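You operate a simulated robot arm through the tools that you are given. There is no shell and no other tool. Be economical: measure what you need, move in short steps, check, and stop when the job is done.

Carry out the task below with a simulated robot arm. There is one attempt and no reset: what you move stays moved.

TASK
Put things in order on the table top. At the end: the white jar (marked "BALM") from the table top stands where the beige bread roll stood; the beige bread roll from the table top stands where the yellow lemon half stood; the yellow lemon half stands on top of the grey ring cover; the clear cocoa shaker stands where the white jar stood; whatever was shut is shut again. Leave all else as you found it, and nothing knocked over.

The check looks at the end state, three seconds after you hand in, the way a careful person would. Anything else that was tipped, shoved, dropped, spilled or broken makes it a failure. A push-on lid holds only when it is set on centred and level and pressed home; a screw cap is set on level and turned clockwise until tight.

THE ROBOT
A 5-joint arm with a two-finger parallel gripper, fixed in place. Base frame: the origin is at the foot of the arm, x ahead of it, y to its left, z up; the work surface is at about z = 0. Units: m, rad, N and s.
With the tool pointing down near the work surface it reaches from about 0.26 to 0.6 m from the base axis. Its first joint turns from -1.152 to 1.152 rad. The tool tilts only in the upright plane through the base axis and itself; it spins freely about its own axis. Payload 1.57 kg.
The tool frame sits at the grasp point between the pads (the TCP): z along the fingers, y along the line on which they close. The tips reach 0.03 m beyond it. Largest opening 0.08 m; finger width 0.017, thickness 0.012; the body of the gripper, 0.04 by 0.082 m, starts 0.08 m behind the TCP.
Orientation is that of the tool frame in the base frame, as a unit quaternion [x, y, z, w]. With the fingers straight down and closing along the base's y, the tool's x points along the base's -x, its y along +y and its z along -z.

THE INTERFACE
- The arm moves only by the tool jog_arm. Its arguments are lists of equal length, an entry for each row: "fingers": the finger opening in m, from 0 to 0.08; "xyz": the shift along the tool's x, y, z in units of 30 mm (1.0 is 30 mm), a list of three; "dr": the turn, a rotation vector about the tool's x, y, z in units of 5 degrees (1.0 is 5 degrees), a list of three. In form: {"fingers": [fingers, ...], "xyz": [[tx, ty, tz], ...], "dr": [[rx, ry, rz], ...]}. A call has 1 to 12 rows; each row shifts and turns the commanded pose from where the row before left it, along the tool's axes as they then stand. A call with a number of a shift or a turn outside -1 to 1 is refused whole. Rows are played at 5 a second. More than 0.05 m and 0.15 rad between two rows, or a gripper value outside its range, and nothing of the call is played. A pose out of reach is approached as far as the arm can. The call stops where the force on the tool passes 40 N (or 10 N more than at its start, if that is more) or the arm is blocked; 0.2 s more then pass. The fingers move at their own pace (about 0.153 m/s each) and stop on an object; they squeeze with about 36 N. The grip force told is the motor's: it shows also when the fingers shut on nothing. Time passes only in rows, and 0.2 s behind the last, so rows that do not move let the fingers close. The reply holds the time, the measured pose of the TCP, the force on the tool along the base axes, the opening and the grip force, in the units named above and with some noise.
- Cameras (640 x 400 px; columns grow to the right, rows downward): "scene" is fixed at [0.0206, 0.3826, 0.5113]; the picture's right is [-0.84, -0.54, 0.00], its down [-0.39, 0.61, -0.69] and it looks along [0.37, -0.58, -0.72] (base axes); focal length 234 px, centre (320, 200). "wrist" rides on the gripper at [0.072, -0.007, -0.122] in the tool frame; the picture's right is [0.09, 1.00, 0.00], its down [-0.84, 0.08, -0.54] and it looks along [-0.54, 0.05, 0.84] (tool axes); focal length 238 px, centre (320, 200). There is no depth. A picture from a camera that has moved, and an enlarged one, comes with that camera's place and axes in the base frame and with its lens. The place of the scene camera against the robot may be out by one fixed shift of up to 0.012 m in any direction.
- snapshot(camera): a new picture of that camera. No time passes.
- enlarge(camera, box): a new picture of the part [left, top, right, bottom] of that camera's present view, enlarged. No time passes.
- job_done(): hands the job in; it is judged then, once.

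Go step by step. Nothing tells you positions but the pictures and the camera data: compare them with the known pose of the tool, close in by small moves and look again before you grip or let go. The budget is 120 turns and 76 pictures, counting those below and the enlarged ones. Unless the task says otherwise, let go and move clear before handing in, and close with one line.

The tools are called after ">>>" by a JSON object that holds its "method" and its "body". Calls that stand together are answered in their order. jog_arm: Moves the arm, as the interface text tells. Its arguments: {"type":"object","properties":{"fingers":{"type":"array"},"xyz":{"type":"array"},"dr":{"type":"array"}},"required":["fingers","xyz","dr"]} The other tools are called the same way: snapshot (camera) takes a picture; enlarge (camera, box) takes an enlarged picture of a part of a camera's view; job_done () hands the job in.

At the start:

```text
clock: 0.0
position: [0.4418, 0.0591, 0.2933]
tool_rot: [-0.001, 1.0, 0.0, 0.0]
force: [0.0, 0.1, -0.7]
grip_width: 0.0798
gripper_force: 0.1
```

scene: 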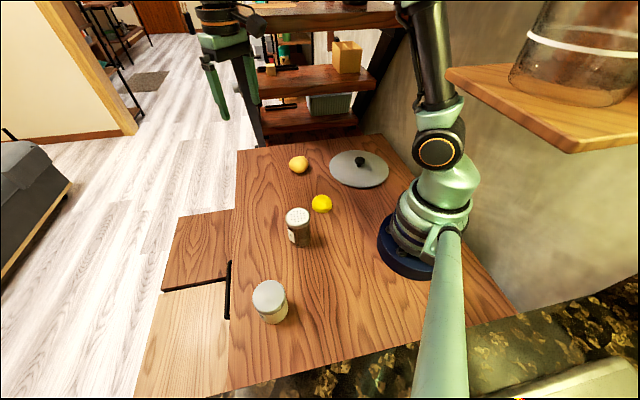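
wrist: 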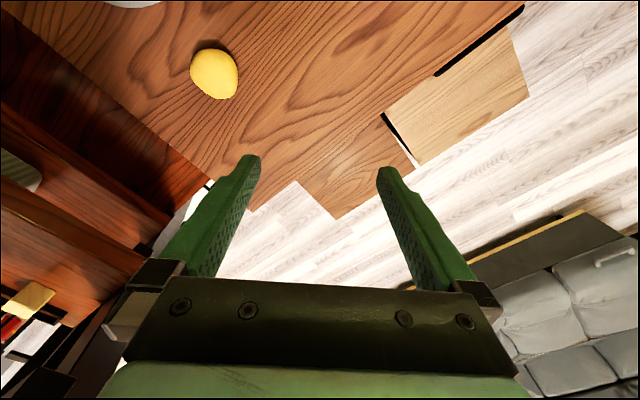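

I see a jar, a shaker, a yellow item, a beige item and a grey disc on the table; I'll look closer before moving.

>>> {"method": "enlarge", "body": {"camera": "scene", "box": [260, 130, 420, 230]}}

>>> {"method": "enlarge", "body": {"camera": "scene", "box": [220, 190, 380, 340]}}

```text
4.00 times, centred on (340, 180) of scene
camera zoom: at [0.0206, 0.3826, 0.5113], right [-0.84, -0.54, 0.0], down [-0.39, 0.61, -0.69], along [0.37, -0.58, -0.72], focal length 934 px, centre (240, 280)
```

zoom: 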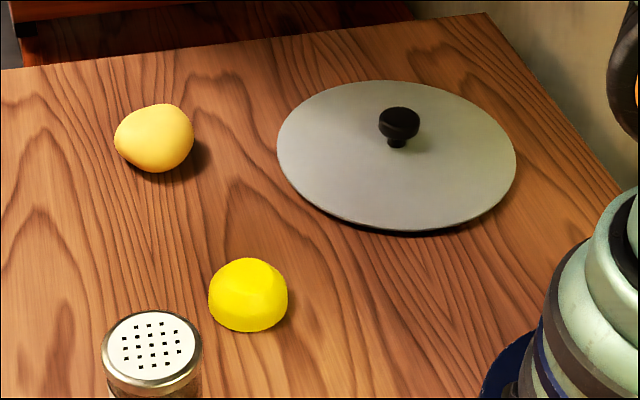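

```text
2.67 times, centred on (300, 265) of scene
camera zoom: at [0.0206, 0.3826, 0.5113], right [-0.84, -0.54, 0.0], down [-0.39, 0.61, -0.69], along [0.37, -0.58, -0.72], focal length 623 px, centre (373, 27)
```

zoom: 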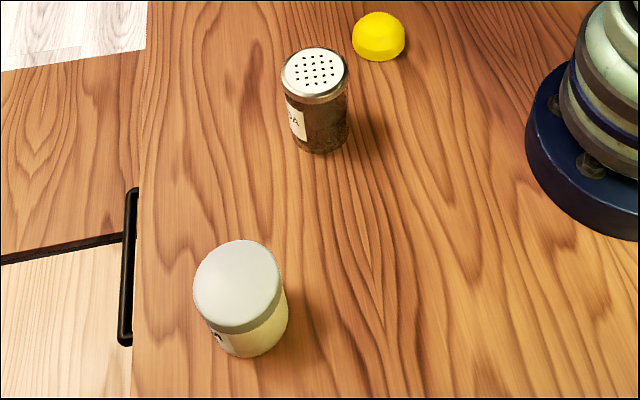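

Taking scene positions: lemon ≈(0.255,0.01), roll ≈(0.417,-0.10), jar ≈(0.19,0.295), shaker ≈(0.245,0.125), grey cover with knob ≈(0.24,-0.21), radius ~0.1. First I move above the lemon to refine with the wrist camera.

>>> {"method": "jog_arm", "body": {"fingers": [0.08, 0.08, 0.08, 0.08, 0.08, 0.08], "xyz": [[0.844, -0.278, 0.517], [0.844, -0.278, 0.517], [0.844, -0.278, 0.517], [0.844, -0.278, 0.517], [0.844, -0.278, 0.517], [0.844, -0.278, 0.517]], "dr": [[0, 0, 0], [0, 0, 0], [0, 0, 0], [0, 0, 0], [0, 0, 0], [0, 0, 0]]}}

>>> {"method": "snapshot", "body": {"camera": "wrist"}}

```text
clock: 1.4
position: [0.2903, 0.0089, 0.1981]
tool_rot: [0.001, 1.0, 0.0, -0.001]
force: [-0.3, 0.8, 0.1]
grip_width: 0.0799
gripper_force: 0.1
```

```text
71 pictures are left
camera wrist: at [0.22, 0.0011, 0.3193], right [-0.09, 1.0, 0.0], down [0.84, 0.08, 0.54], along [0.54, 0.05, -0.84], focal length 238 px, centre (320, 200)
```

wrist: 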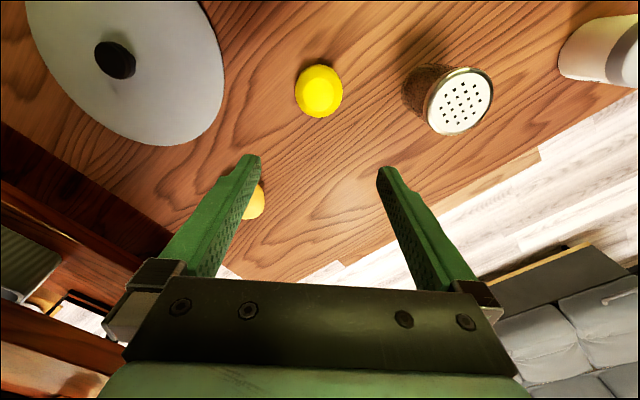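

The lemon is at about (0.266, 0.004). I move above it at z≈0.10 and look again.

>>> {"method": "jog_arm", "body": {"fingers": [0.08, 0.08, 0.08, 0.08, 0.08], "xyz": [[0.8, -0.16, 0], [0, 0, 0.82], [0, 0, 0.82], [0, 0, 0.82], [0, 0, 0.82]], "dr": [[0, 0, 0], [0, 0, 0], [0, 0, 0], [0, 0, 0], [0, 0, 0]]}}

>>> {"method": "snapshot", "body": {"camera": "wrist"}}

```text
clock: 2.6
position: [0.2663, 0.0047, 0.1015]
tool_rot: [0.0, 1.0, -0.001, 0.0]
force: [0.1, -0.5, 0.2]
grip_width: 0.0799
gripper_force: 0.1
```

```text
70 pictures are left
camera wrist: at [0.1956, -0.0019, 0.223], right [-0.09, 1.0, 0.0], down [0.84, 0.08, 0.54], along [0.54, 0.05, -0.84], focal length 238 px, centre (320, 200)
```

wrist: 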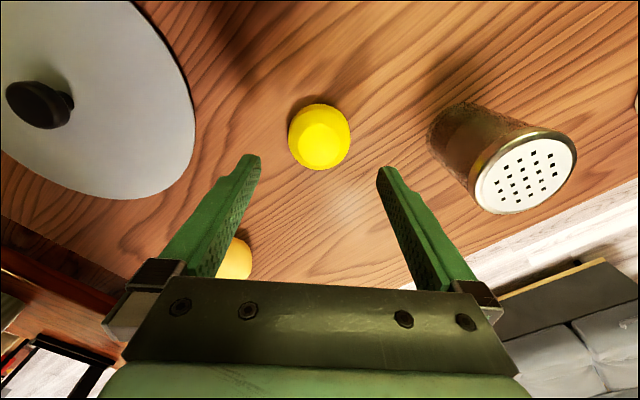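

The lemon is centred between the fingers at (0.264, 0.004). I descend and grip it low.

>>> {"method": "jog_arm", "body": {"fingers": [0.08, 0.08, 0.08], "xyz": [[0.08, 0, 0.75], [0, 0, 0.75], [0, 0, 0.75]], "dr": [[0, 0, 0], [0, 0, 0], [0, 0, 0]]}}

>>> {"method": "jog_arm", "body": {"fingers": [0.06, 0.045, 0.045], "xyz": [[0, 0, 0], [0, 0, 0], [0, 0, 0]], "dr": [[0, 0, 0], [0, 0, 0], [0, 0, 0]]}}

>>> {"method": "snapshot", "body": {"camera": "wrist"}}

```text
clock: 3.4
position: [0.2639, 0.0062, 0.0351]
tool_rot: [-0.001, 1.0, 0.001, -0.001]
force: [-0.5, -0.8, 0.4]
grip_width: 0.08
gripper_force: 0.0
```

```text
clock: 4.2
position: [0.2646, 0.0049, 0.0361]
tool_rot: [-0.001, 1.0, 0.001, 0.0]
force: [0.1, -1.0, 0.0]
grip_width: 0.0556
gripper_force: 35.9
```

```text
69 pictures are left
camera wrist: at [0.1942, -0.0008, 0.1568], right [-0.09, 1.0, 0.0], down [0.84, 0.08, 0.54], along [0.54, 0.05, -0.84], focal length 238 px, centre (320, 200)
```

wrist: 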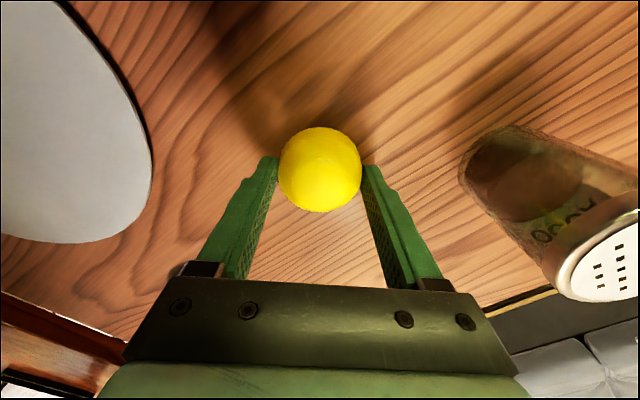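

Lemon gripped (0.0556 m wide). I lift it and carry it above the cover, to the far (+x) side of the knob.

>>> {"method": "jog_arm", "body": {"fingers": [0.045, 0.045, 0.045, 0.045, 0.045, 0.045, 0.045, 0.045, 0.045, 0.045, 0.045, 0.045], "xyz": [[0, 0, -1], [0, 0, -1], [0, 0, -1], [0, 0, -1], [-0.19, -0.9, 0], [-0.19, -0.9, 0], [-0.19, -0.9, 0], [-0.19, -0.9, 0], [-0.19, -0.9, 0], [-0.19, -0.9, 0], [-0.19, -0.9, 0], [-0.19, -0.9, 0]], "dr": [[0, 0, 0], [0, 0, 0], [0, 0, 0], [0, 0, 0], [0, 0, 0], [0, 0, 0], [0, 0, 0], [0, 0, 0], [0, 0, 0], [0, 0, 0], [0, 0, 0], [0, 0, 0]]}}

>>> {"method": "snapshot", "body": {"camera": "wrist"}}

>>> {"method": "snapshot", "body": {"camera": "scene"}}

```text
clock: 6.8
position: [0.3088, -0.2111, 0.1525]
tool_rot: [0.0, 1.0, 0.0, 0.0]
force: [-0.1, 0.0, -0.5]
grip_width: 0.0553
gripper_force: 35.6
```

```text
68 pictures are left
camera wrist: at [0.2379, -0.2181, 0.2752], right [-0.09, 1.0, 0.0], down [0.84, 0.08, 0.54], along [0.54, 0.05, -0.84], focal length 238 px, centre (320, 200)
```

wrist: 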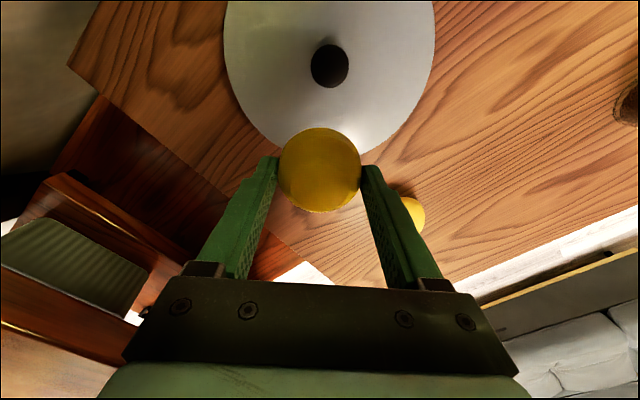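

```text
67 pictures are left
```

scene: 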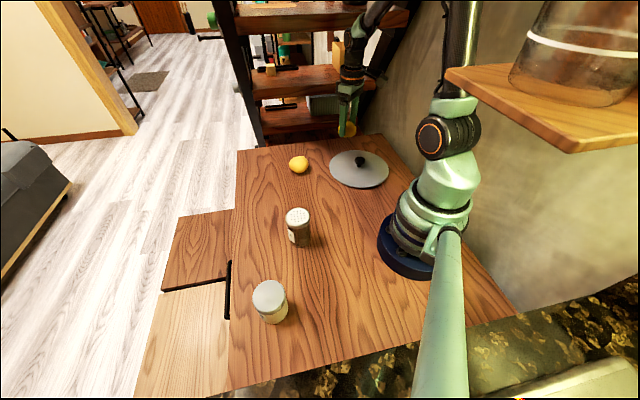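

The cover's centre is ≈(0.25,-0.21), radius ≈0.098; the lemon hangs over clear plate 0.058 m from the knob. I lower to just above it and look.

>>> {"method": "jog_arm", "body": {"fingers": [0.045, 0.045, 0.045], "xyz": [[0, 0, 1], [0.05, 0, 1], [0, 0, 0.9]], "dr": [[0, 0, 0], [0, 0, 0], [0, 0, 0]]}}

>>> {"method": "enlarge", "body": {"camera": "scene", "box": [300, 110, 420, 200]}}

>>> {"method": "snapshot", "body": {"camera": "wrist"}}

```text
clock: 7.6
position: [0.3079, -0.2119, 0.0676]
tool_rot: [0.0, 1.0, -0.001, 0.0]
force: [0.0, 0.8, -0.4]
grip_width: 0.0555
gripper_force: 36.0
```

```text
4.44 times, centred on (360, 155) of scene
camera zoom: at [0.0206, 0.3826, 0.5113], right [-0.84, -0.54, 0.0], down [-0.39, 0.61, -0.69], along [0.37, -0.58, -0.72], focal length 1038 px, centre (142, 400)
```

zoom: 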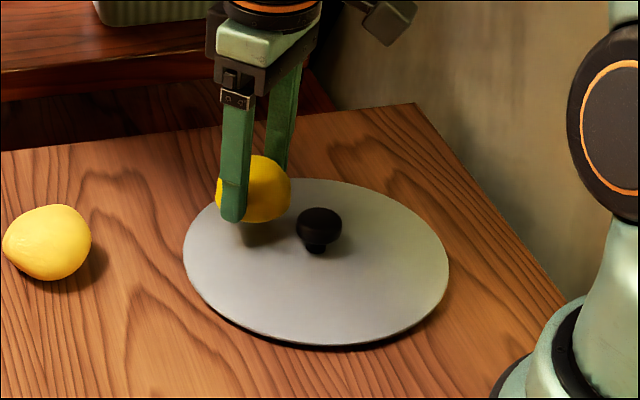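

```text
65 pictures are left
camera wrist: at [0.2376, -0.2179, 0.1887], right [-0.09, 1.0, 0.0], down [0.84, 0.08, 0.54], along [0.54, 0.05, -0.84], focal length 238 px, centre (320, 200)
```

wrist: 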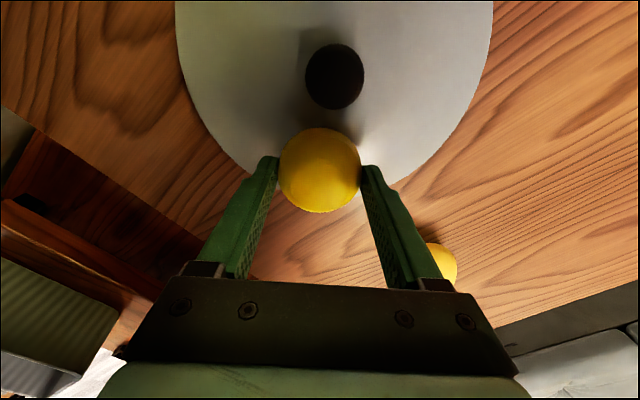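

The lemon hangs just above the plate, clear of the knob. I lower in small steps and watch the force.

>>> {"method": "jog_arm", "body": {"fingers": [0.045, 0.045, 0.045, 0.045], "xyz": [[0, 0, 0.12], [0, 0, 0.12], [0, 0, 0.12], [0, 0, 0.1]], "dr": [[0, 0, 0], [0, 0, 0], [0, 0, 0], [0, 0, 0]]}}

>>> {"method": "enlarge", "body": {"camera": "scene", "box": [310, 130, 390, 190]}}

```text
clock: 8.6
position: [0.309, -0.2112, 0.0552]
tool_rot: [-0.001, 1.0, 0.0, 0.0]
force: [0.6, -0.1, -0.1]
grip_width: 0.0555
gripper_force: 35.6
```

```text
6.67 times, centred on (350, 160) of scene
camera zoom: at [0.0206, 0.3826, 0.5113], right [-0.84, -0.54, 0.0], down [-0.39, 0.61, -0.69], along [0.37, -0.58, -0.72], focal length 1557 px, centre (120, 467)
```

zoom: 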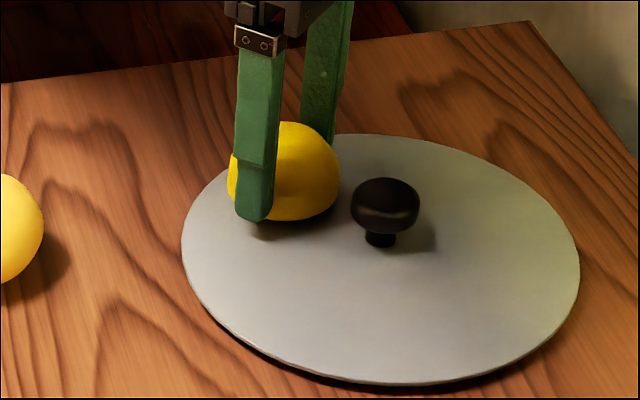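

>>> {"method": "jog_arm", "body": {"fingers": [0.045, 0.045], "xyz": [[0, 0, 0.08], [0, 0, 0.08]], "dr": [[0, 0, 0], [0, 0, 0]]}}

>>> {"method": "jog_arm", "body": {"fingers": [0.045, 0.045], "xyz": [[0, 0, 0.05], [0, 0, 0]], "dr": [[0, 0, 0], [0, 0, 0]]}}

>>> {"method": "enlarge", "body": {"camera": "scene", "box": [310, 130, 390, 190]}}

```text
clock: 9.2
position: [0.3098, -0.2103, 0.0482]
tool_rot: [0.0, 1.0, 0.001, -0.001]
force: [-0.1, 0.4, 0.0]
grip_width: 0.0556
gripper_force: 36.1
```

```text
clock: 9.8
position: [0.3105, -0.2107, 0.0478]
tool_rot: [0.001, 1.0, 0.0, 0.001]
force: [-3.0, 3.5, 12.2]
grip_width: 0.0557
gripper_force: 35.7
```

```text
6.67 times, centred on (350, 160) of scene
camera zoom: at [0.0206, 0.3826, 0.5113], right [-0.84, -0.54, 0.0], down [-0.39, 0.61, -0.69], along [0.37, -0.58, -0.72], focal length 1557 px, centre (120, 467)
```

zoom: 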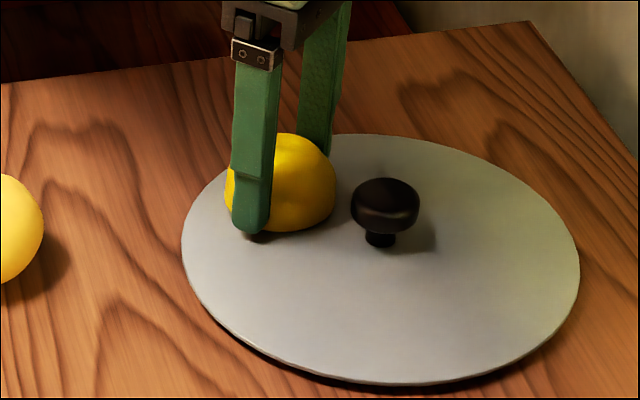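

Contact felt (12 N); the lemon sits on the plate. I release, rise straight up and look.

>>> {"method": "jog_arm", "body": {"fingers": [0.045, 0.06, 0.075, 0.075, 0.075, 0.075, 0.075], "xyz": [[0, 0, -0.03], [0, 0, 0], [0, 0, 0], [0, 0, -0.5], [0, 0, -1], [0, 0, -1], [0, 0, -1]], "dr": [[0, 0, 0], [0, 0, 0], [0, 0, 0], [0, 0, 0], [0, 0, 0], [0, 0, 0], [0, 0, 0]]}}

>>> {"method": "enlarge", "body": {"camera": "scene", "box": [270, 130, 390, 220]}}

>>> {"method": "snapshot", "body": {"camera": "wrist"}}

```text
clock: 11.4
position: [0.3103, -0.2123, 0.1518]
tool_rot: [-0.001, 1.0, 0.0, 0.0]
force: [-0.1, 0.3, -0.6]
grip_width: 0.0752
gripper_force: 0.1
```

```text
4.44 times, centred on (330, 175) of scene
camera zoom: at [0.0206, 0.3826, 0.5113], right [-0.84, -0.54, 0.0], down [-0.39, 0.61, -0.69], along [0.37, -0.58, -0.72], focal length 1038 px, centre (276, 311)
```

zoom: 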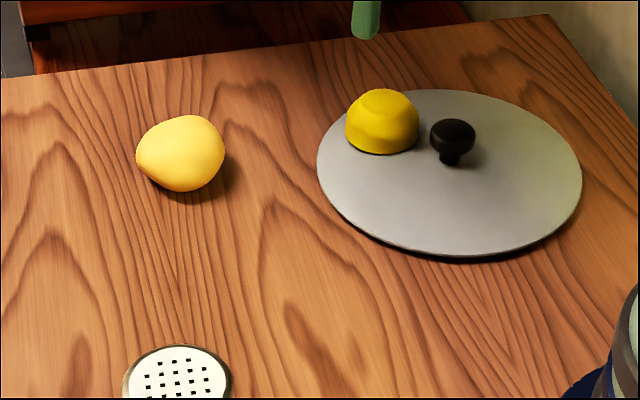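

```text
61 pictures are left
camera wrist: at [0.2392, -0.2179, 0.2733], right [-0.09, 1.0, 0.0], down [0.84, 0.08, 0.54], along [0.54, 0.05, -0.84], focal length 238 px, centre (320, 200)
```

wrist: 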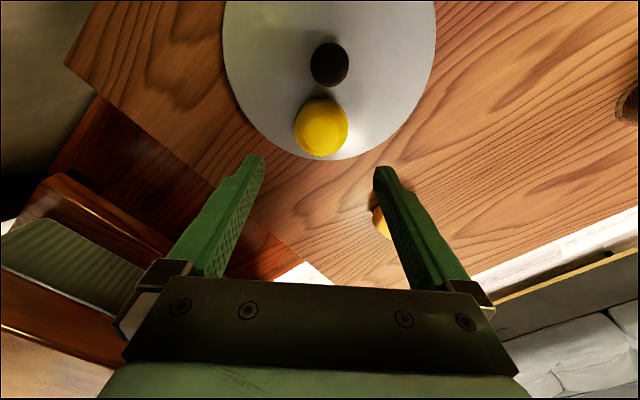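

The lemon stands on the cover beside the knob. Next the bread roll: I move above (0.42,-0.104) to see it.

>>> {"method": "jog_arm", "body": {"fingers": [0.08, 0.08, 0.08, 0.08, 0.08], "xyz": [[-0.73, 0.72, -0.3], [-0.73, 0.72, -0.3], [-0.73, 0.72, -0.3], [-0.73, 0.72, -0.3], [-0.73, 0.72, -0.3]], "dr": [[0, 0, 0], [0, 0, 0], [0, 0, 0], [0, 0, 0], [0, 0, 0]]}}

>>> {"method": "snapshot", "body": {"camera": "wrist"}}

```text
clock: 12.6
position: [0.4198, -0.1013, 0.1968]
tool_rot: [0.0, 1.0, 0.001, 0.0]
force: [-0.8, 0.5, 0.0]
grip_width: 0.08
gripper_force: 0.1
```

```text
60 pictures are left
camera wrist: at [0.3485, -0.1074, 0.3177], right [-0.09, 1.0, 0.0], down [0.84, 0.08, 0.54], along [0.54, 0.05, -0.84], focal length 238 px, centre (320, 200)
```

wrist: 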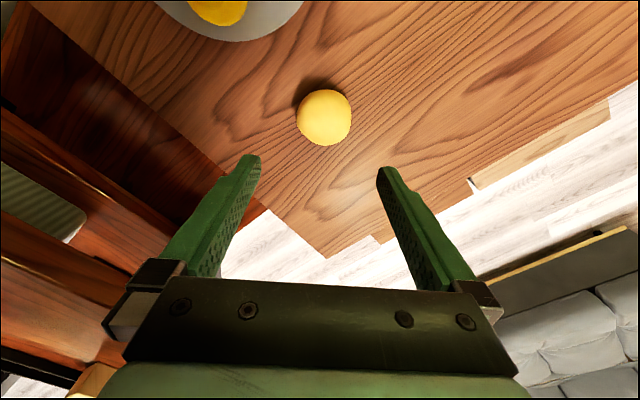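

>>> {"method": "jog_arm", "body": {"fingers": [0.08, 0.08, 0.08], "xyz": [[0, 0.17, 1], [0, 0, 1], [0, 0, 1]], "dr": [[0, 0, 0], [0, 0, 0], [0, 0, 0]]}}

>>> {"method": "enlarge", "body": {"camera": "wrist", "box": [200, 50, 440, 200]}}

>>> {"method": "enlarge", "body": {"camera": "scene", "box": [260, 110, 340, 190]}}

```text
clock: 13.4
position: [0.416, -0.0972, 0.1083]
tool_rot: [0.0, 1.0, 0.001, 0.0]
force: [-0.2, 0.0, 0.3]
grip_width: 0.0798
gripper_force: 0.0
```

```text
2.67 times, centred on (320, 125) of wrist
camera zoom: at [0.3455, -0.1028, 0.2294], right [-0.09, 1.0, 0.0], down [0.84, 0.08, 0.54], along [0.54, 0.05, -0.84], focal length 636 px, centre (320, 400)
```

zoom: 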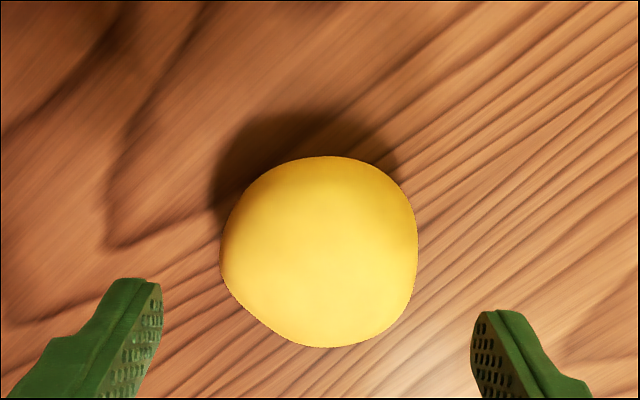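

```text
5.00 times, centred on (300, 150) of scene
camera zoom: at [0.0206, 0.3826, 0.5113], right [-0.84, -0.54, 0.0], down [-0.39, 0.61, -0.69], along [0.37, -0.58, -0.72], focal length 1168 px, centre (420, 450)
```

zoom: 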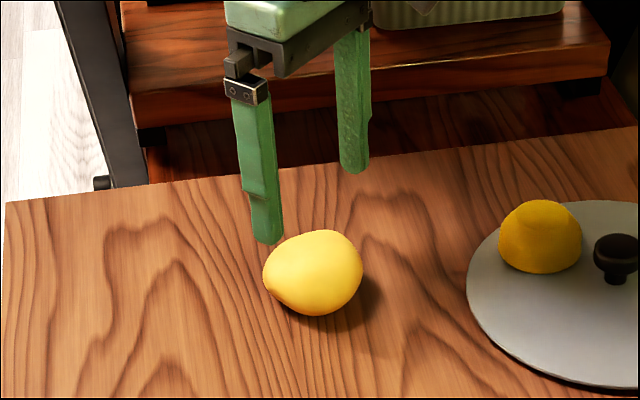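

The roll is at about (0.418,-0.096), ~0.065 m wide, between the fingers. I descend and close.

>>> {"method": "jog_arm", "body": {"fingers": [0.08, 0.08, 0.08], "xyz": [[-0.08, 0.04, 0.8], [0, 0, 0.8], [0, 0, 0.8]], "dr": [[0, 0, 0], [0, 0, 0], [0, 0, 0]]}}

>>> {"method": "snapshot", "body": {"camera": "wrist"}}

```text
clock: 14.2
position: [0.4188, -0.0967, 0.0364]
tool_rot: [0.0, 1.0, 0.001, 0.002]
force: [0.2, 1.0, -0.2]
grip_width: 0.0799
gripper_force: 0.0
```

```text
57 pictures are left
camera wrist: at [0.3479, -0.103, 0.1571], right [-0.09, 1.0, 0.0], down [0.84, 0.08, 0.54], along [0.54, 0.05, -0.84], focal length 238 px, centre (320, 200)
```

wrist: 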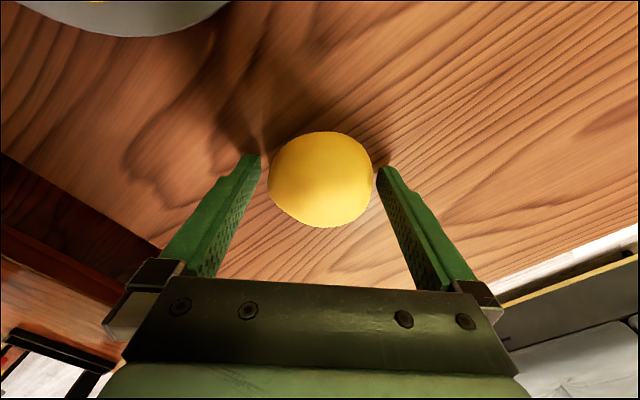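

>>> {"method": "jog_arm", "body": {"fingers": [0.065, 0.05, 0.05, 0.05], "xyz": [[0, 0, 0], [0, 0, 0], [0, 0, 0], [0, 0, -0.5]], "dr": [[0, 0, 0], [0, 0, 0], [0, 0, 0], [0, 0, 0]]}}

>>> {"method": "enlarge", "body": {"camera": "scene", "box": [260, 110, 340, 190]}}

>>> {"method": "snapshot", "body": {"camera": "wrist"}}

```text
clock: 15.2
position: [0.4183, -0.0972, 0.0505]
tool_rot: [0.0, 1.0, 0.001, 0.0]
force: [-0.4, 0.8, -1.2]
grip_width: 0.0619
gripper_force: 36.2
```

```text
5.00 times, centred on (300, 150) of scene
camera zoom: at [0.0206, 0.3826, 0.5113], right [-0.84, -0.54, 0.0], down [-0.39, 0.61, -0.69], along [0.37, -0.58, -0.72], focal length 1168 px, centre (420, 450)
```

zoom: 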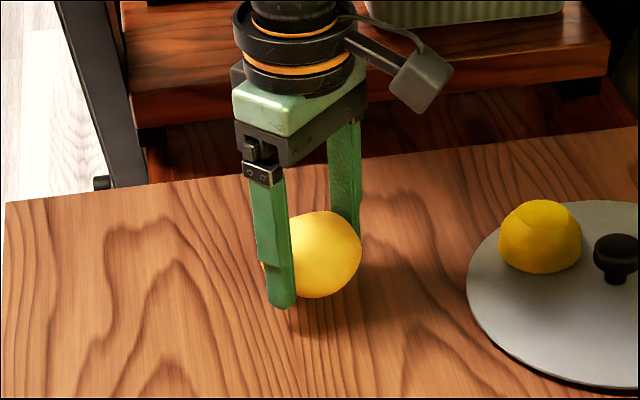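

```text
55 pictures are left
camera wrist: at [0.3483, -0.1026, 0.1721], right [-0.09, 1.0, 0.0], down [0.84, 0.08, 0.54], along [0.54, 0.05, -0.84], focal length 238 px, centre (320, 200)
```

wrist: 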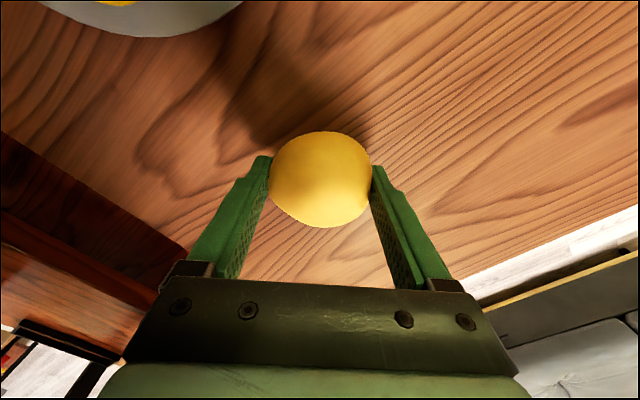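

The roll is gripped in its original attitude. I lift and carry it above the lemon's old place (0.264, 0.005).

>>> {"method": "jog_arm", "body": {"fingers": [0.05, 0.05, 0.05, 0.05, 0.05, 0.05, 0.05, 0.05, 0.05, 0.05], "xyz": [[0, 0, -1], [0, 0, -1], [0, 0, -1], [0.857, 0.567, 0], [0.857, 0.567, 0], [0.857, 0.567, 0], [0.857, 0.567, 0], [0.857, 0.567, 0], [0.857, 0.567, 0], [0, 0, 0]], "dr": [[0, 0, 0], [0, 0, 0], [0, 0, 0], [0, 0, 0], [0, 0, 0], [0, 0, 0], [0, 0, 0], [0, 0, 0], [0, 0, 0], [0, 0, 0]]}}

>>> {"method": "jog_arm", "body": {"fingers": [0.05, 0.05, 0.05], "xyz": [[0, 0, 1], [0, 0, 1], [0, 0, 0.9]], "dr": [[0, 0, 0], [0, 0, 0], [0, 0, 0]]}}

>>> {"method": "snapshot", "body": {"camera": "wrist"}}

```text
clock: 17.4
position: [0.2675, 0.0064, 0.1409]
tool_rot: [0.0, 1.0, 0.0, 0.001]
force: [-0.7, 0.3, -1.0]
grip_width: 0.0617
gripper_force: 36.2
```

```text
clock: 18.2
position: [0.2649, 0.0083, 0.053]
tool_rot: [0.0, 1.0, 0.0, 0.0]
force: [-0.4, 0.2, -1.5]
grip_width: 0.0616
gripper_force: 36.6
```

```text
54 pictures are left
camera wrist: at [0.1947, 0.002, 0.1747], right [-0.09, 1.0, 0.0], down [0.84, 0.08, 0.54], along [0.54, 0.05, -0.84], focal length 238 px, centre (320, 200)
```

wrist: 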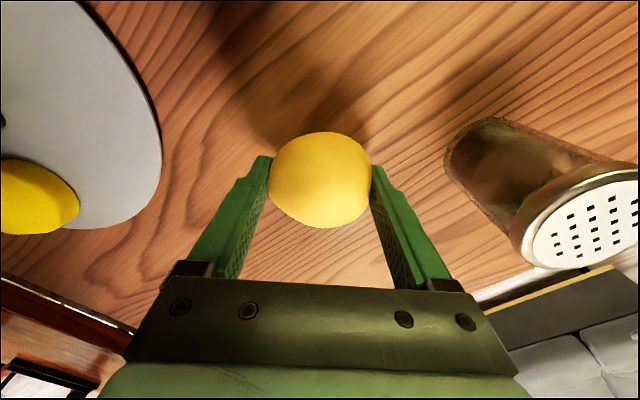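

Slight correction in y, then lower to the grasp height.

>>> {"method": "jog_arm", "body": {"fingers": [0.05, 0.05, 0.05], "xyz": [[0, -0.1, 0.25], [0, 0, 0.2], [0, 0, 0.04]], "dr": [[0, 0, 0], [0, 0, 0], [0, 0, 0]]}}

>>> {"method": "jog_arm", "body": {"fingers": [0.05], "xyz": [[0, 0, 0.04]], "dr": [[0, 0, 0]]}}

```text
clock: 19.0
position: [0.2668, 0.0034, 0.0381]
tool_rot: [0.001, 1.0, 0.0, 0.0]
force: [0.1, -0.3, -0.4]
grip_width: 0.062
gripper_force: 36.2
```

```text
clock: 19.4
position: [0.2648, 0.0031, 0.0389]
tool_rot: [0.0, 1.0, 0.001, 0.0]
force: [0.3, -0.8, -0.2]
grip_width: 0.0618
gripper_force: 36.0
```

>>> {"method": "jog_arm", "body": {"fingers": [0.05, 0.05], "xyz": [[0, 0, 0.06], [0, 0, 0]], "dr": [[0, 0, 0], [0, 0, 0]]}}

>>> {"method": "enlarge", "body": {"camera": "scene", "box": [280, 160, 380, 240]}}

```text
clock: 20.0
position: [0.2663, 0.0032, 0.0364]
tool_rot: [0.0, 1.0, 0.0, 0.001]
force: [-0.8, -0.3, -0.8]
grip_width: 0.0617
gripper_force: 36.3
```

```text
5.00 times, centred on (330, 200) of scene
camera zoom: at [0.0206, 0.3826, 0.5113], right [-0.84, -0.54, 0.0], down [-0.39, 0.61, -0.69], along [0.37, -0.58, -0.72], focal length 1168 px, centre (270, 200)
```

zoom: 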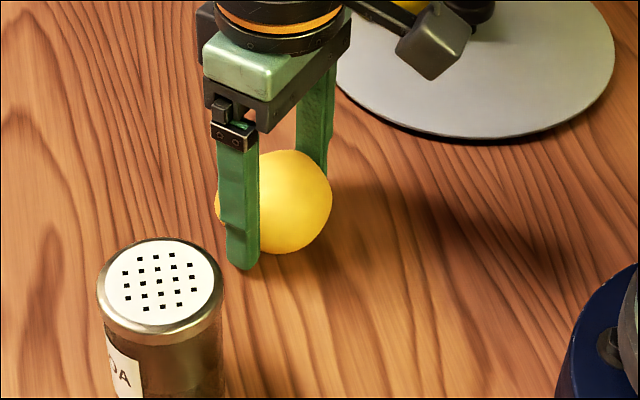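

>>> {"method": "jog_arm", "body": {"fingers": [0.05, 0.05], "xyz": [[0, 0, 0.04], [0, 0, 0]], "dr": [[0, 0, 0], [0, 0, 0]]}}

>>> {"method": "jog_arm", "body": {"fingers": [0.05, 0.05], "xyz": [[0, 0, 0.03], [0, 0, 0]], "dr": [[0, 0, 0], [0, 0, 0]]}}

```text
clock: 20.6
position: [0.2681, 0.0024, 0.036]
tool_rot: [0.0, 1.0, 0.0, 0.0]
force: [-7.9, 6.1, 31.9]
grip_width: 0.0619
gripper_force: 35.7
```

```text
clock: 21.2
position: [0.268, 0.0018, 0.0345]
tool_rot: [0.0, 1.0, 0.0, 0.001]
force: [-8.3, 3.9, 36.3]
grip_width: 0.0614
gripper_force: 36.4
```

Contact is firm; I ease off slightly, release and rise.

>>> {"method": "jog_arm", "body": {"fingers": [0.05, 0.05, 0.07, 0.08, 0.08, 0.08, 0.08, 0.08, 0.08], "xyz": [[0.03, 0, -0.05], [0, 0, 0], [0, 0, 0], [0, 0, 0], [0, 0, -0.5], [0, 0, -1], [0, 0, -1], [0, 0, -1], [0, 0, -1]], "dr": [[0, 0, 0], [0, 0, 0], [0, 0, 0], [0, 0, 0], [0, 0, 0], [0, 0, 0], [0, 0, 0], [0, 0, 0], [0, 0, 0]]}}

>>> {"method": "snapshot", "body": {"camera": "wrist"}}

>>> {"method": "enlarge", "body": {"camera": "scene", "box": [260, 130, 420, 230]}}

```text
clock: 23.2
position: [0.2678, 0.0004, 0.169]
tool_rot: [0.0, 1.0, -0.001, 0.001]
force: [0.5, 0.0, 0.4]
grip_width: 0.0799
gripper_force: 0.1
```

```text
52 pictures are left
camera wrist: at [0.1976, -0.0064, 0.2909], right [-0.09, 1.0, 0.0], down [0.84, 0.08, 0.54], along [0.54, 0.05, -0.84], focal length 238 px, centre (320, 200)
```

wrist: 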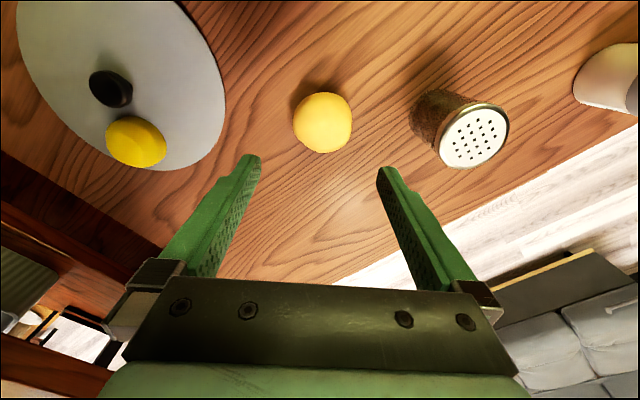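

```text
4.00 times, centred on (340, 180) of scene
camera zoom: at [0.0206, 0.3826, 0.5113], right [-0.84, -0.54, 0.0], down [-0.39, 0.61, -0.69], along [0.37, -0.58, -0.72], focal length 934 px, centre (240, 280)
```

zoom: 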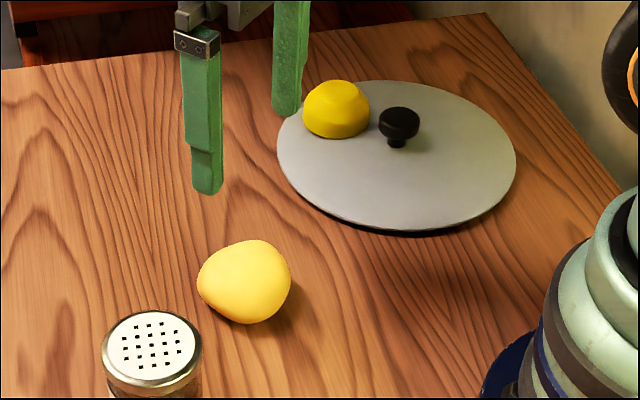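

The roll stands at ≈(0.267,0.002). Now I go high over to the jar near (0.196,0.298).

>>> {"method": "jog_arm", "body": {"fingers": [0.08, 0.08, 0.08, 0.08, 0.08, 0.08, 0.08, 0.08, 0.08, 0.08, 0.08], "xyz": [[0, 0, -1], [0.23, 0.95, -0.1], [0.23, 0.95, -0.1], [0.23, 0.95, -0.1], [0.23, 0.95, -0.1], [0.23, 0.95, -0.1], [0.23, 0.95, -0.1], [0.23, 0.95, -0.1], [0.23, 0.95, -0.1], [0.23, 0.95, -0.1], [0.23, 0.95, -0.1]], "dr": [[0, 0, 0], [0, 0, 0], [0, 0, 0], [0, 0, 0], [0, 0, 0], [0, 0, 0], [0, 0, 0], [0, 0, 0], [0, 0, 0], [0, 0, 0], [0, 0, 0]]}}

>>> {"method": "snapshot", "body": {"camera": "wrist"}}

```text
clock: 25.6
position: [0.199, 0.2875, 0.231]
tool_rot: [0.0, 1.0, 0.0, 0.0]
force: [0.3, -0.7, -0.1]
grip_width: 0.0801
gripper_force: 0.1
```

```text
50 pictures are left
camera wrist: at [0.128, 0.2808, 0.3524], right [-0.09, 1.0, 0.0], down [0.84, 0.08, 0.54], along [0.54, 0.05, -0.84], focal length 238 px, centre (320, 200)
```

wrist: 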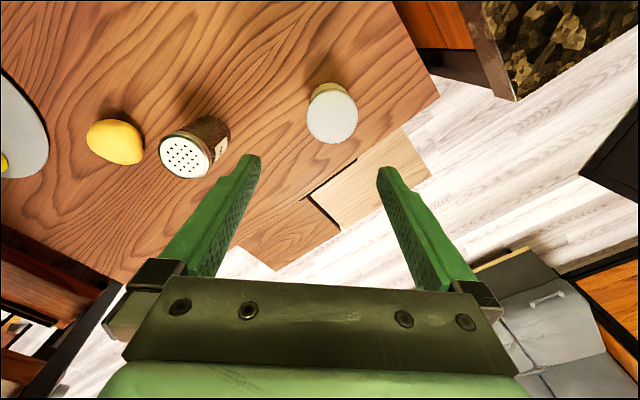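

Jar lid centre at ≈(0.195,0.3005). I check its profile and descend partway.

>>> {"method": "jog_arm", "body": {"fingers": [0.08, 0.08, 0.08], "xyz": [[0.13, 0.43, 1], [0, 0, 1], [0, 0, 1]], "dr": [[0, 0, 0], [0, 0, 0], [0, 0, 0]]}}

>>> {"method": "enlarge", "body": {"camera": "wrist", "box": [200, 40, 440, 200]}}

>>> {"method": "enlarge", "body": {"camera": "scene", "box": [230, 260, 310, 340]}}

```text
clock: 26.4
position: [0.193, 0.2983, 0.1415]
tool_rot: [0.001, 1.0, 0.0, 0.001]
force: [-0.5, -0.6, -0.1]
grip_width: 0.0799
gripper_force: 0.1
```

```text
2.50 times, centred on (320, 120) of wrist
camera zoom: at [0.1235, 0.2928, 0.2631], right [-0.09, 1.0, 0.0], down [0.84, 0.08, 0.54], along [0.54, 0.05, -0.84], focal length 596 px, centre (320, 400)
```

zoom: 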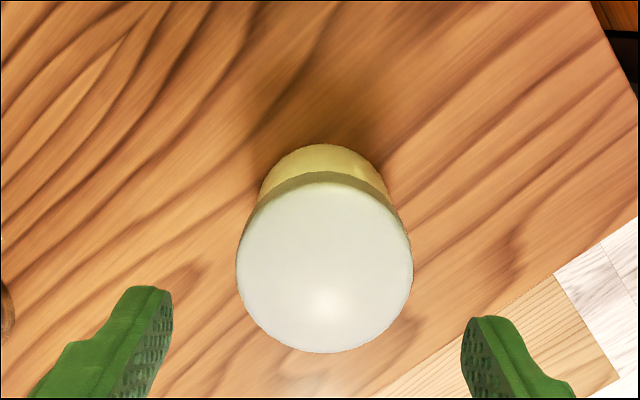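

```text
5.00 times, centred on (270, 300) of scene
camera zoom: at [0.0206, 0.3826, 0.5113], right [-0.84, -0.54, 0.0], down [-0.39, 0.61, -0.69], along [0.37, -0.58, -0.72], focal length 1168 px, centre (570, -300)
```

zoom: 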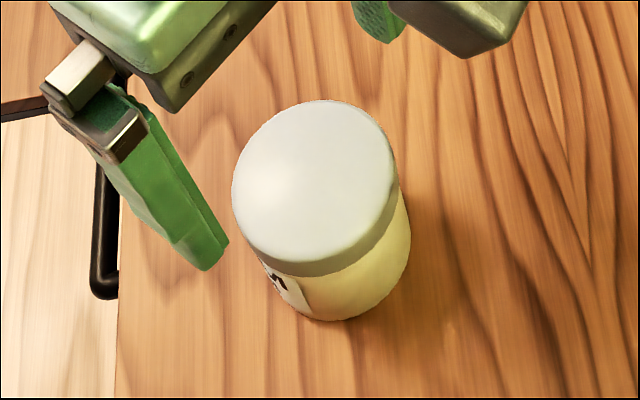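

The lid overhangs the body only slightly; I'll grip deep so pads span body and lid. Descending with fingers open.

>>> {"method": "jog_arm", "body": {"fingers": [0.08, 0.08, 0.08, 0.08], "xyz": [[-0.03, 0.07, 0.87], [0, 0, 0.87], [0, 0, 0.87], [0, 0, 0.87]], "dr": [[0, 0, 0], [0, 0, 0], [0, 0, 0], [0, 0, 0]]}}

>>> {"method": "snapshot", "body": {"camera": "wrist"}}

>>> {"method": "enlarge", "body": {"camera": "scene", "box": [220, 240, 320, 340]}}

```text
clock: 27.4
position: [0.1963, 0.3018, 0.0357]
tool_rot: [0.0, 1.0, 0.0, 0.001]
force: [-0.4, 0.3, -0.7]
grip_width: 0.0799
gripper_force: 0.0
```

```text
47 pictures are left
camera wrist: at [0.1268, 0.2951, 0.1574], right [-0.09, 1.0, 0.0], down [0.84, 0.08, 0.54], along [0.54, 0.05, -0.84], focal length 238 px, centre (320, 200)
```

wrist: 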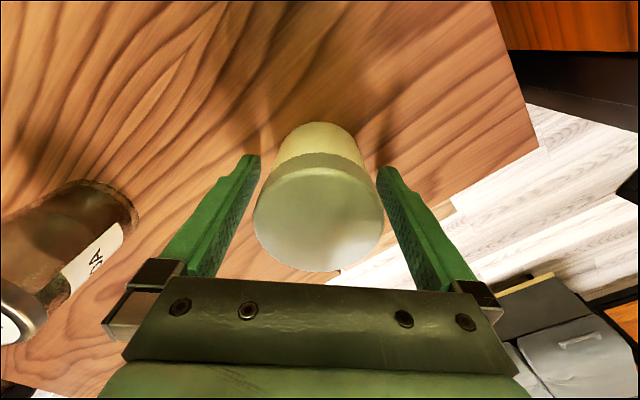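

```text
4.00 times, centred on (270, 290) of scene
camera zoom: at [0.0206, 0.3826, 0.5113], right [-0.84, -0.54, 0.0], down [-0.39, 0.61, -0.69], along [0.37, -0.58, -0.72], focal length 934 px, centre (520, -160)
```

zoom: 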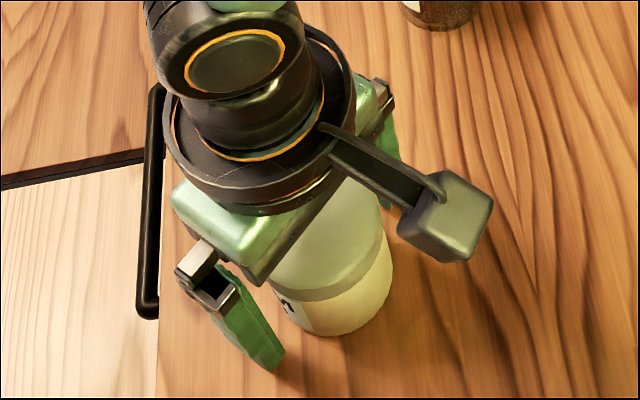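

Fingers straddle the jar. Closing, then a small test lift.

>>> {"method": "jog_arm", "body": {"fingers": [0.065, 0.05, 0.05, 0.05], "xyz": [[0, 0, 0], [0, 0, 0], [0, 0, 0], [0, 0, -0.4]], "dr": [[0, 0, 0], [0, 0, 0], [0, 0, 0], [0, 0, 0]]}}

>>> {"method": "snapshot", "body": {"camera": "wrist"}}

>>> {"method": "enlarge", "body": {"camera": "scene", "box": [220, 240, 320, 340]}}

```text
clock: 28.4
position: [0.1966, 0.3028, 0.0493]
tool_rot: [-0.001, 1.0, 0.0, 0.0]
force: [-0.1, 0.8, 0.1]
grip_width: 0.0584
gripper_force: 36.4
```

```text
45 pictures are left
camera wrist: at [0.1261, 0.2957, 0.1694], right [-0.09, 1.0, 0.0], down [0.84, 0.08, 0.54], along [0.54, 0.05, -0.84], focal length 238 px, centre (320, 200)
```

wrist: 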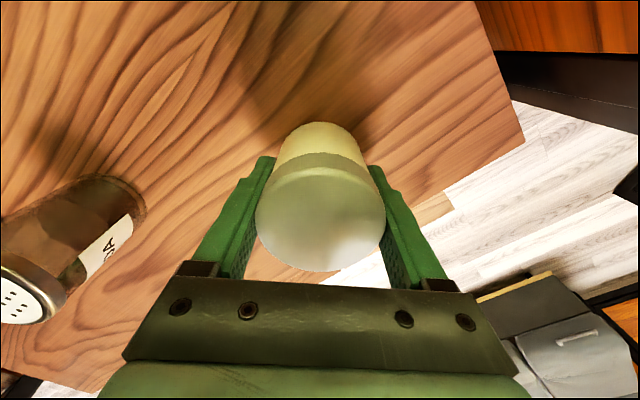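

```text
4.00 times, centred on (270, 290) of scene
camera zoom: at [0.0206, 0.3826, 0.5113], right [-0.84, -0.54, 0.0], down [-0.39, 0.61, -0.69], along [0.37, -0.58, -0.72], focal length 934 px, centre (520, -160)
```

zoom: 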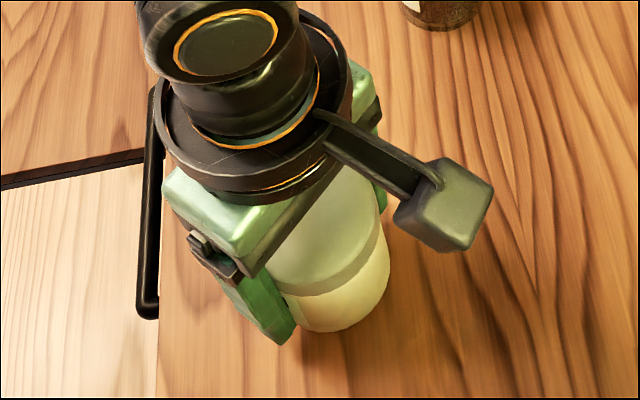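

The jar with its lid lifts as one. I raise it further and carry it round the shaker towards the roll's old spot (0.418,-0.096).

>>> {"method": "jog_arm", "body": {"fingers": [0.05, 0.05, 0.05, 0.05, 0.05, 0.05, 0.05, 0.05, 0.05, 0.05], "xyz": [[0, 0, -0.85], [0, 0, -0.85], [-0.846, -0.634, 0], [-0.846, -0.634, 0], [-0.846, -0.634, 0], [-0.846, -0.634, 0], [-0.846, -0.634, 0], [-0.846, -0.634, 0], [-0.846, -0.634, 0], [-0.846, -0.634, 0]], "dr": [[0, 0, 0], [0, 0, 0], [0, 0, 0], [0, 0, 0], [0, 0, 0], [0, 0, 0], [0, 0, 0], [0, 0, 0], [0, 0, 0], [0, 0, 0]]}}

>>> {"method": "jog_arm", "body": {"fingers": [0.05, 0.05, 0.05, 0.05, 0.05, 0.05, 0.05, 0.05, 0.05, 0.05], "xyz": [[-0.067, -0.911, 0], [-0.067, -0.911, 0], [-0.067, -0.911, 0], [-0.067, -0.911, 0], [-0.067, -0.911, 0], [-0.067, -0.911, 0], [-0.067, -0.911, 0], [-0.067, -0.911, 0], [-0.067, -0.911, 0], [0, 0, 0]], "dr": [[0, 0, 0], [0, 0, 0], [0, 0, 0], [0, 0, 0], [0, 0, 0], [0, 0, 0], [0, 0, 0], [0, 0, 0], [0, 0, 0], [0, 0, 0]]}}

>>> {"method": "snapshot", "body": {"camera": "wrist"}}

>>> {"method": "snapshot", "body": {"camera": "scene"}}

```text
clock: 30.6
position: [0.3985, 0.1519, 0.1001]
tool_rot: [0.0, 1.0, 0.0, 0.002]
force: [0.9, -0.3, -0.8]
grip_width: 0.0585
gripper_force: 36.2
```

```text
clock: 32.8
position: [0.4144, -0.0955, 0.0993]
tool_rot: [0.0, 1.0, 0.0, 0.0]
force: [-0.1, -0.2, -1.2]
grip_width: 0.0588
gripper_force: 35.9
```

```text
43 pictures are left
camera wrist: at [0.3434, -0.1015, 0.2202], right [-0.09, 1.0, 0.0], down [0.84, 0.08, 0.54], along [0.54, 0.05, -0.84], focal length 238 px, centre (320, 200)
```

wrist: 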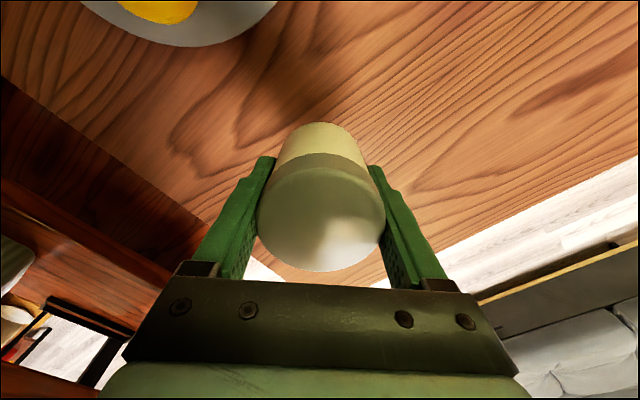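

```text
42 pictures are left
```

scene: 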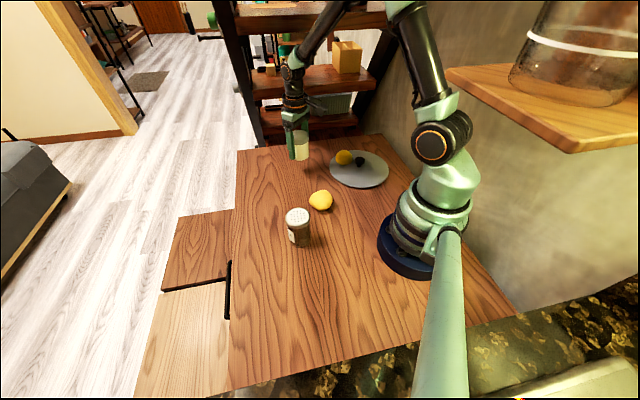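

Lowering towards the spot, correcting x by 3 mm.

>>> {"method": "jog_arm", "body": {"fingers": [0.05, 0.05, 0.05], "xyz": [[-0.1, 0, 0.9], [0, 0, 0.9], [0, 0, 0.15]], "dr": [[0, 0, 0], [0, 0, 0], [0, 0, 0]]}}

>>> {"method": "jog_arm", "body": {"fingers": [0.05, 0.05], "xyz": [[0, 0, 0.1], [0, 0, 0]], "dr": [[0, 0, 0], [0, 0, 0]]}}

```text
clock: 33.6
position: [0.4195, -0.096, 0.0388]
tool_rot: [0.0, 1.0, 0.001, -0.001]
force: [-0.9, 0.5, -0.6]
grip_width: 0.0583
gripper_force: 36.1
```

```text
clock: 34.2
position: [0.419, -0.0944, 0.0378]
tool_rot: [-0.001, 1.0, 0.0, 0.0]
force: [-0.4, 0.7, -0.7]
grip_width: 0.0587
gripper_force: 35.7
```

>>> {"method": "jog_arm", "body": {"fingers": [0.05, 0.05], "xyz": [[0, 0, 0.04], [0, 0, 0]], "dr": [[0, 0, 0], [0, 0, 0]]}}

>>> {"method": "jog_arm", "body": {"fingers": [0.05, 0.05], "xyz": [[0, 0, 0.03], [0, 0, 0]], "dr": [[0, 0, 0], [0, 0, 0]]}}

```text
clock: 34.8
position: [0.4187, -0.0952, 0.0366]
tool_rot: [0.0, 1.0, 0.0, 0.0]
force: [1.1, -0.1, -1.4]
grip_width: 0.0586
gripper_force: 35.9
```

```text
clock: 35.4
position: [0.4179, -0.0946, 0.037]
tool_rot: [0.0, 1.0, -0.001, 0.001]
force: [0.7, -0.5, -0.2]
grip_width: 0.0587
gripper_force: 36.4
```

>>> {"method": "jog_arm", "body": {"fingers": [0.05, 0.05], "xyz": [[0, 0, 0.03], [0, 0, 0]], "dr": [[0, 0, 0], [0, 0, 0]]}}

>>> {"method": "jog_arm", "body": {"fingers": [0.05, 0.05], "xyz": [[0, 0, 0.02], [0, 0, 0]], "dr": [[0, 0, 0], [0, 0, 0]]}}

```text
clock: 36.0
position: [0.4184, -0.0947, 0.0368]
tool_rot: [0.0, 1.0, 0.0, 0.001]
force: [-4.3, 0.1, 18.2]
grip_width: 0.0585
gripper_force: 36.3
```

```text
clock: 36.5
position: [0.4197, -0.095, 0.037]
tool_rot: [0.0, 1.0, 0.0, 0.0]
force: [-2.3, 0.9, 5.0]
grip_width: 0.0585
gripper_force: 35.7
stopped in row 2: the force on the tool passed its limit (the readings are from after the stop); the commanded pose is now the measured one
```

The jar touches the table. I release, rise and look.

>>> {"method": "jog_arm", "body": {"fingers": [0.06, 0.07, 0.08, 0.08, 0.08, 0.08, 0.08, 0.08], "xyz": [[0, 0, 0], [0, 0, 0], [0, 0, 0], [0, 0, -0.5], [0, 0, -1], [0, 0, -1], [0, 0, -1], [0, 0, -1]], "dr": [[0, 0, 0], [0, 0, 0], [0, 0, 0], [0, 0, 0], [0, 0, 0], [0, 0, 0], [0, 0, 0], [0, 0, 0]]}}

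>>> {"method": "snapshot", "body": {"camera": "wrist"}}

>>> {"method": "enlarge", "body": {"camera": "scene", "box": [260, 130, 400, 250]}}

```text
clock: 38.3
position: [0.4195, -0.0951, 0.1707]
tool_rot: [0.001, 1.0, 0.001, 0.0]
force: [-0.4, -0.4, -0.2]
grip_width: 0.0801
gripper_force: 0.0
```

```text
41 pictures are left
camera wrist: at [0.3489, -0.1009, 0.2922], right [-0.09, 1.0, 0.0], down [0.84, 0.08, 0.54], along [0.54, 0.05, -0.84], focal length 238 px, centre (320, 200)
```

wrist: 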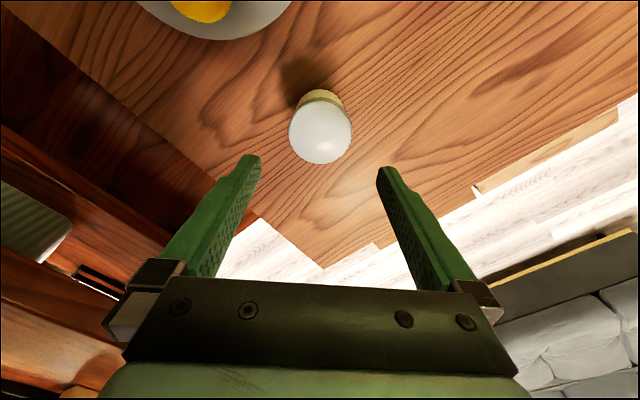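

```text
3.33 times, centred on (330, 190) of scene
camera zoom: at [0.0206, 0.3826, 0.5113], right [-0.84, -0.54, 0.0], down [-0.39, 0.61, -0.69], along [0.37, -0.58, -0.72], focal length 779 px, centre (287, 233)
```

zoom: 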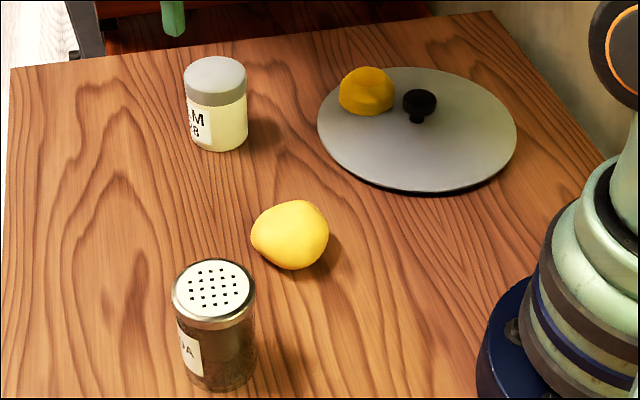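

Jar stands upright with its lid, at ≈(0.42,-0.095). Next the shaker at ≈(0.249,0.131), height ≈0.09: moving above it.

>>> {"method": "jog_arm", "body": {"fingers": [0.08, 0.08, 0.08, 0.08, 0.08, 0.08, 0.08, 0.08, 0.08], "xyz": [[0.71, 0.941, -0.125], [0.71, 0.941, -0.125], [0.71, 0.941, -0.125], [0.71, 0.941, -0.125], [0.71, 0.941, -0.125], [0.71, 0.941, -0.125], [0.71, 0.941, -0.125], [0.71, 0.941, -0.125], [0, 0, 0]], "dr": [[0, 0, 0], [0, 0, 0], [0, 0, 0], [0, 0, 0], [0, 0, 0], [0, 0, 0], [0, 0, 0], [0, 0, 0], [0, 0, 0]]}}

>>> {"method": "snapshot", "body": {"camera": "wrist"}}

```text
clock: 40.3
position: [0.2474, 0.1317, 0.1994]
tool_rot: [0.0, 1.0, -0.001, -0.001]
force: [0.2, 0.2, -0.1]
grip_width: 0.0801
gripper_force: 0.1
```

```text
39 pictures are left
camera wrist: at [0.1767, 0.1258, 0.3211], right [-0.09, 1.0, 0.0], down [0.84, 0.08, 0.54], along [0.54, 0.05, -0.84], focal length 238 px, centre (320, 200)
```

wrist: 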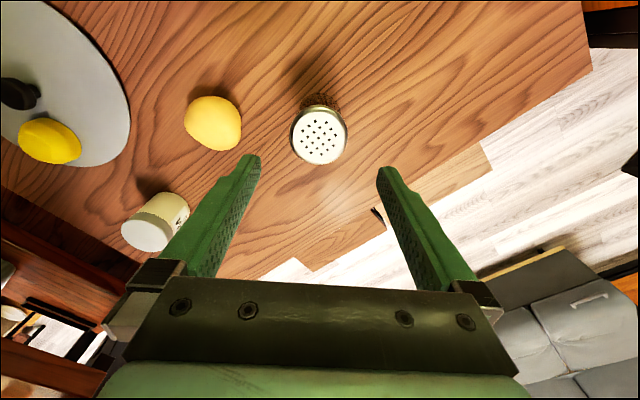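

Centred. Descending around the shaker to grip the body, z≈0.045.

>>> {"method": "jog_arm", "body": {"fingers": [0.08, 0.08, 0.08, 0.08, 0.08, 0.08], "xyz": [[-0.08, 0, 0.86], [0, 0, 0.86], [0, 0, 0.86], [0, 0, 0.86], [0, 0, 0.86], [0, 0, 0.86]], "dr": [[0, 0, 0], [0, 0, 0], [0, 0, 0], [0, 0, 0], [0, 0, 0], [0, 0, 0]]}}

>>> {"method": "snapshot", "body": {"camera": "wrist"}}

```text
clock: 41.7
position: [0.2507, 0.1299, 0.0479]
tool_rot: [0.001, 1.0, 0.0, 0.0]
force: [-0.5, -0.2, -0.1]
grip_width: 0.0799
gripper_force: 0.0
```

```text
38 pictures are left
camera wrist: at [0.1806, 0.1233, 0.1685], right [-0.09, 1.0, 0.0], down [0.84, 0.08, 0.54], along [0.54, 0.05, -0.84], focal length 238 px, centre (320, 200)
```

wrist: 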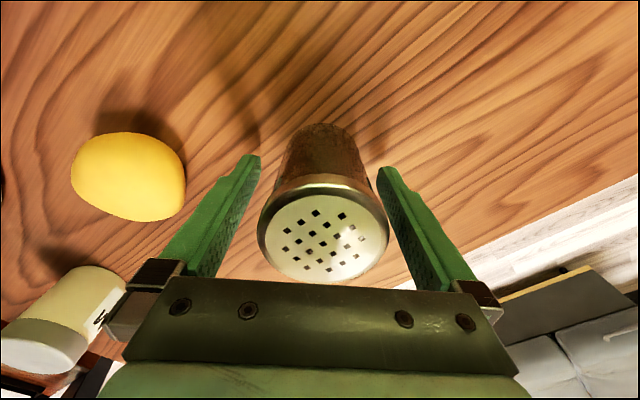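

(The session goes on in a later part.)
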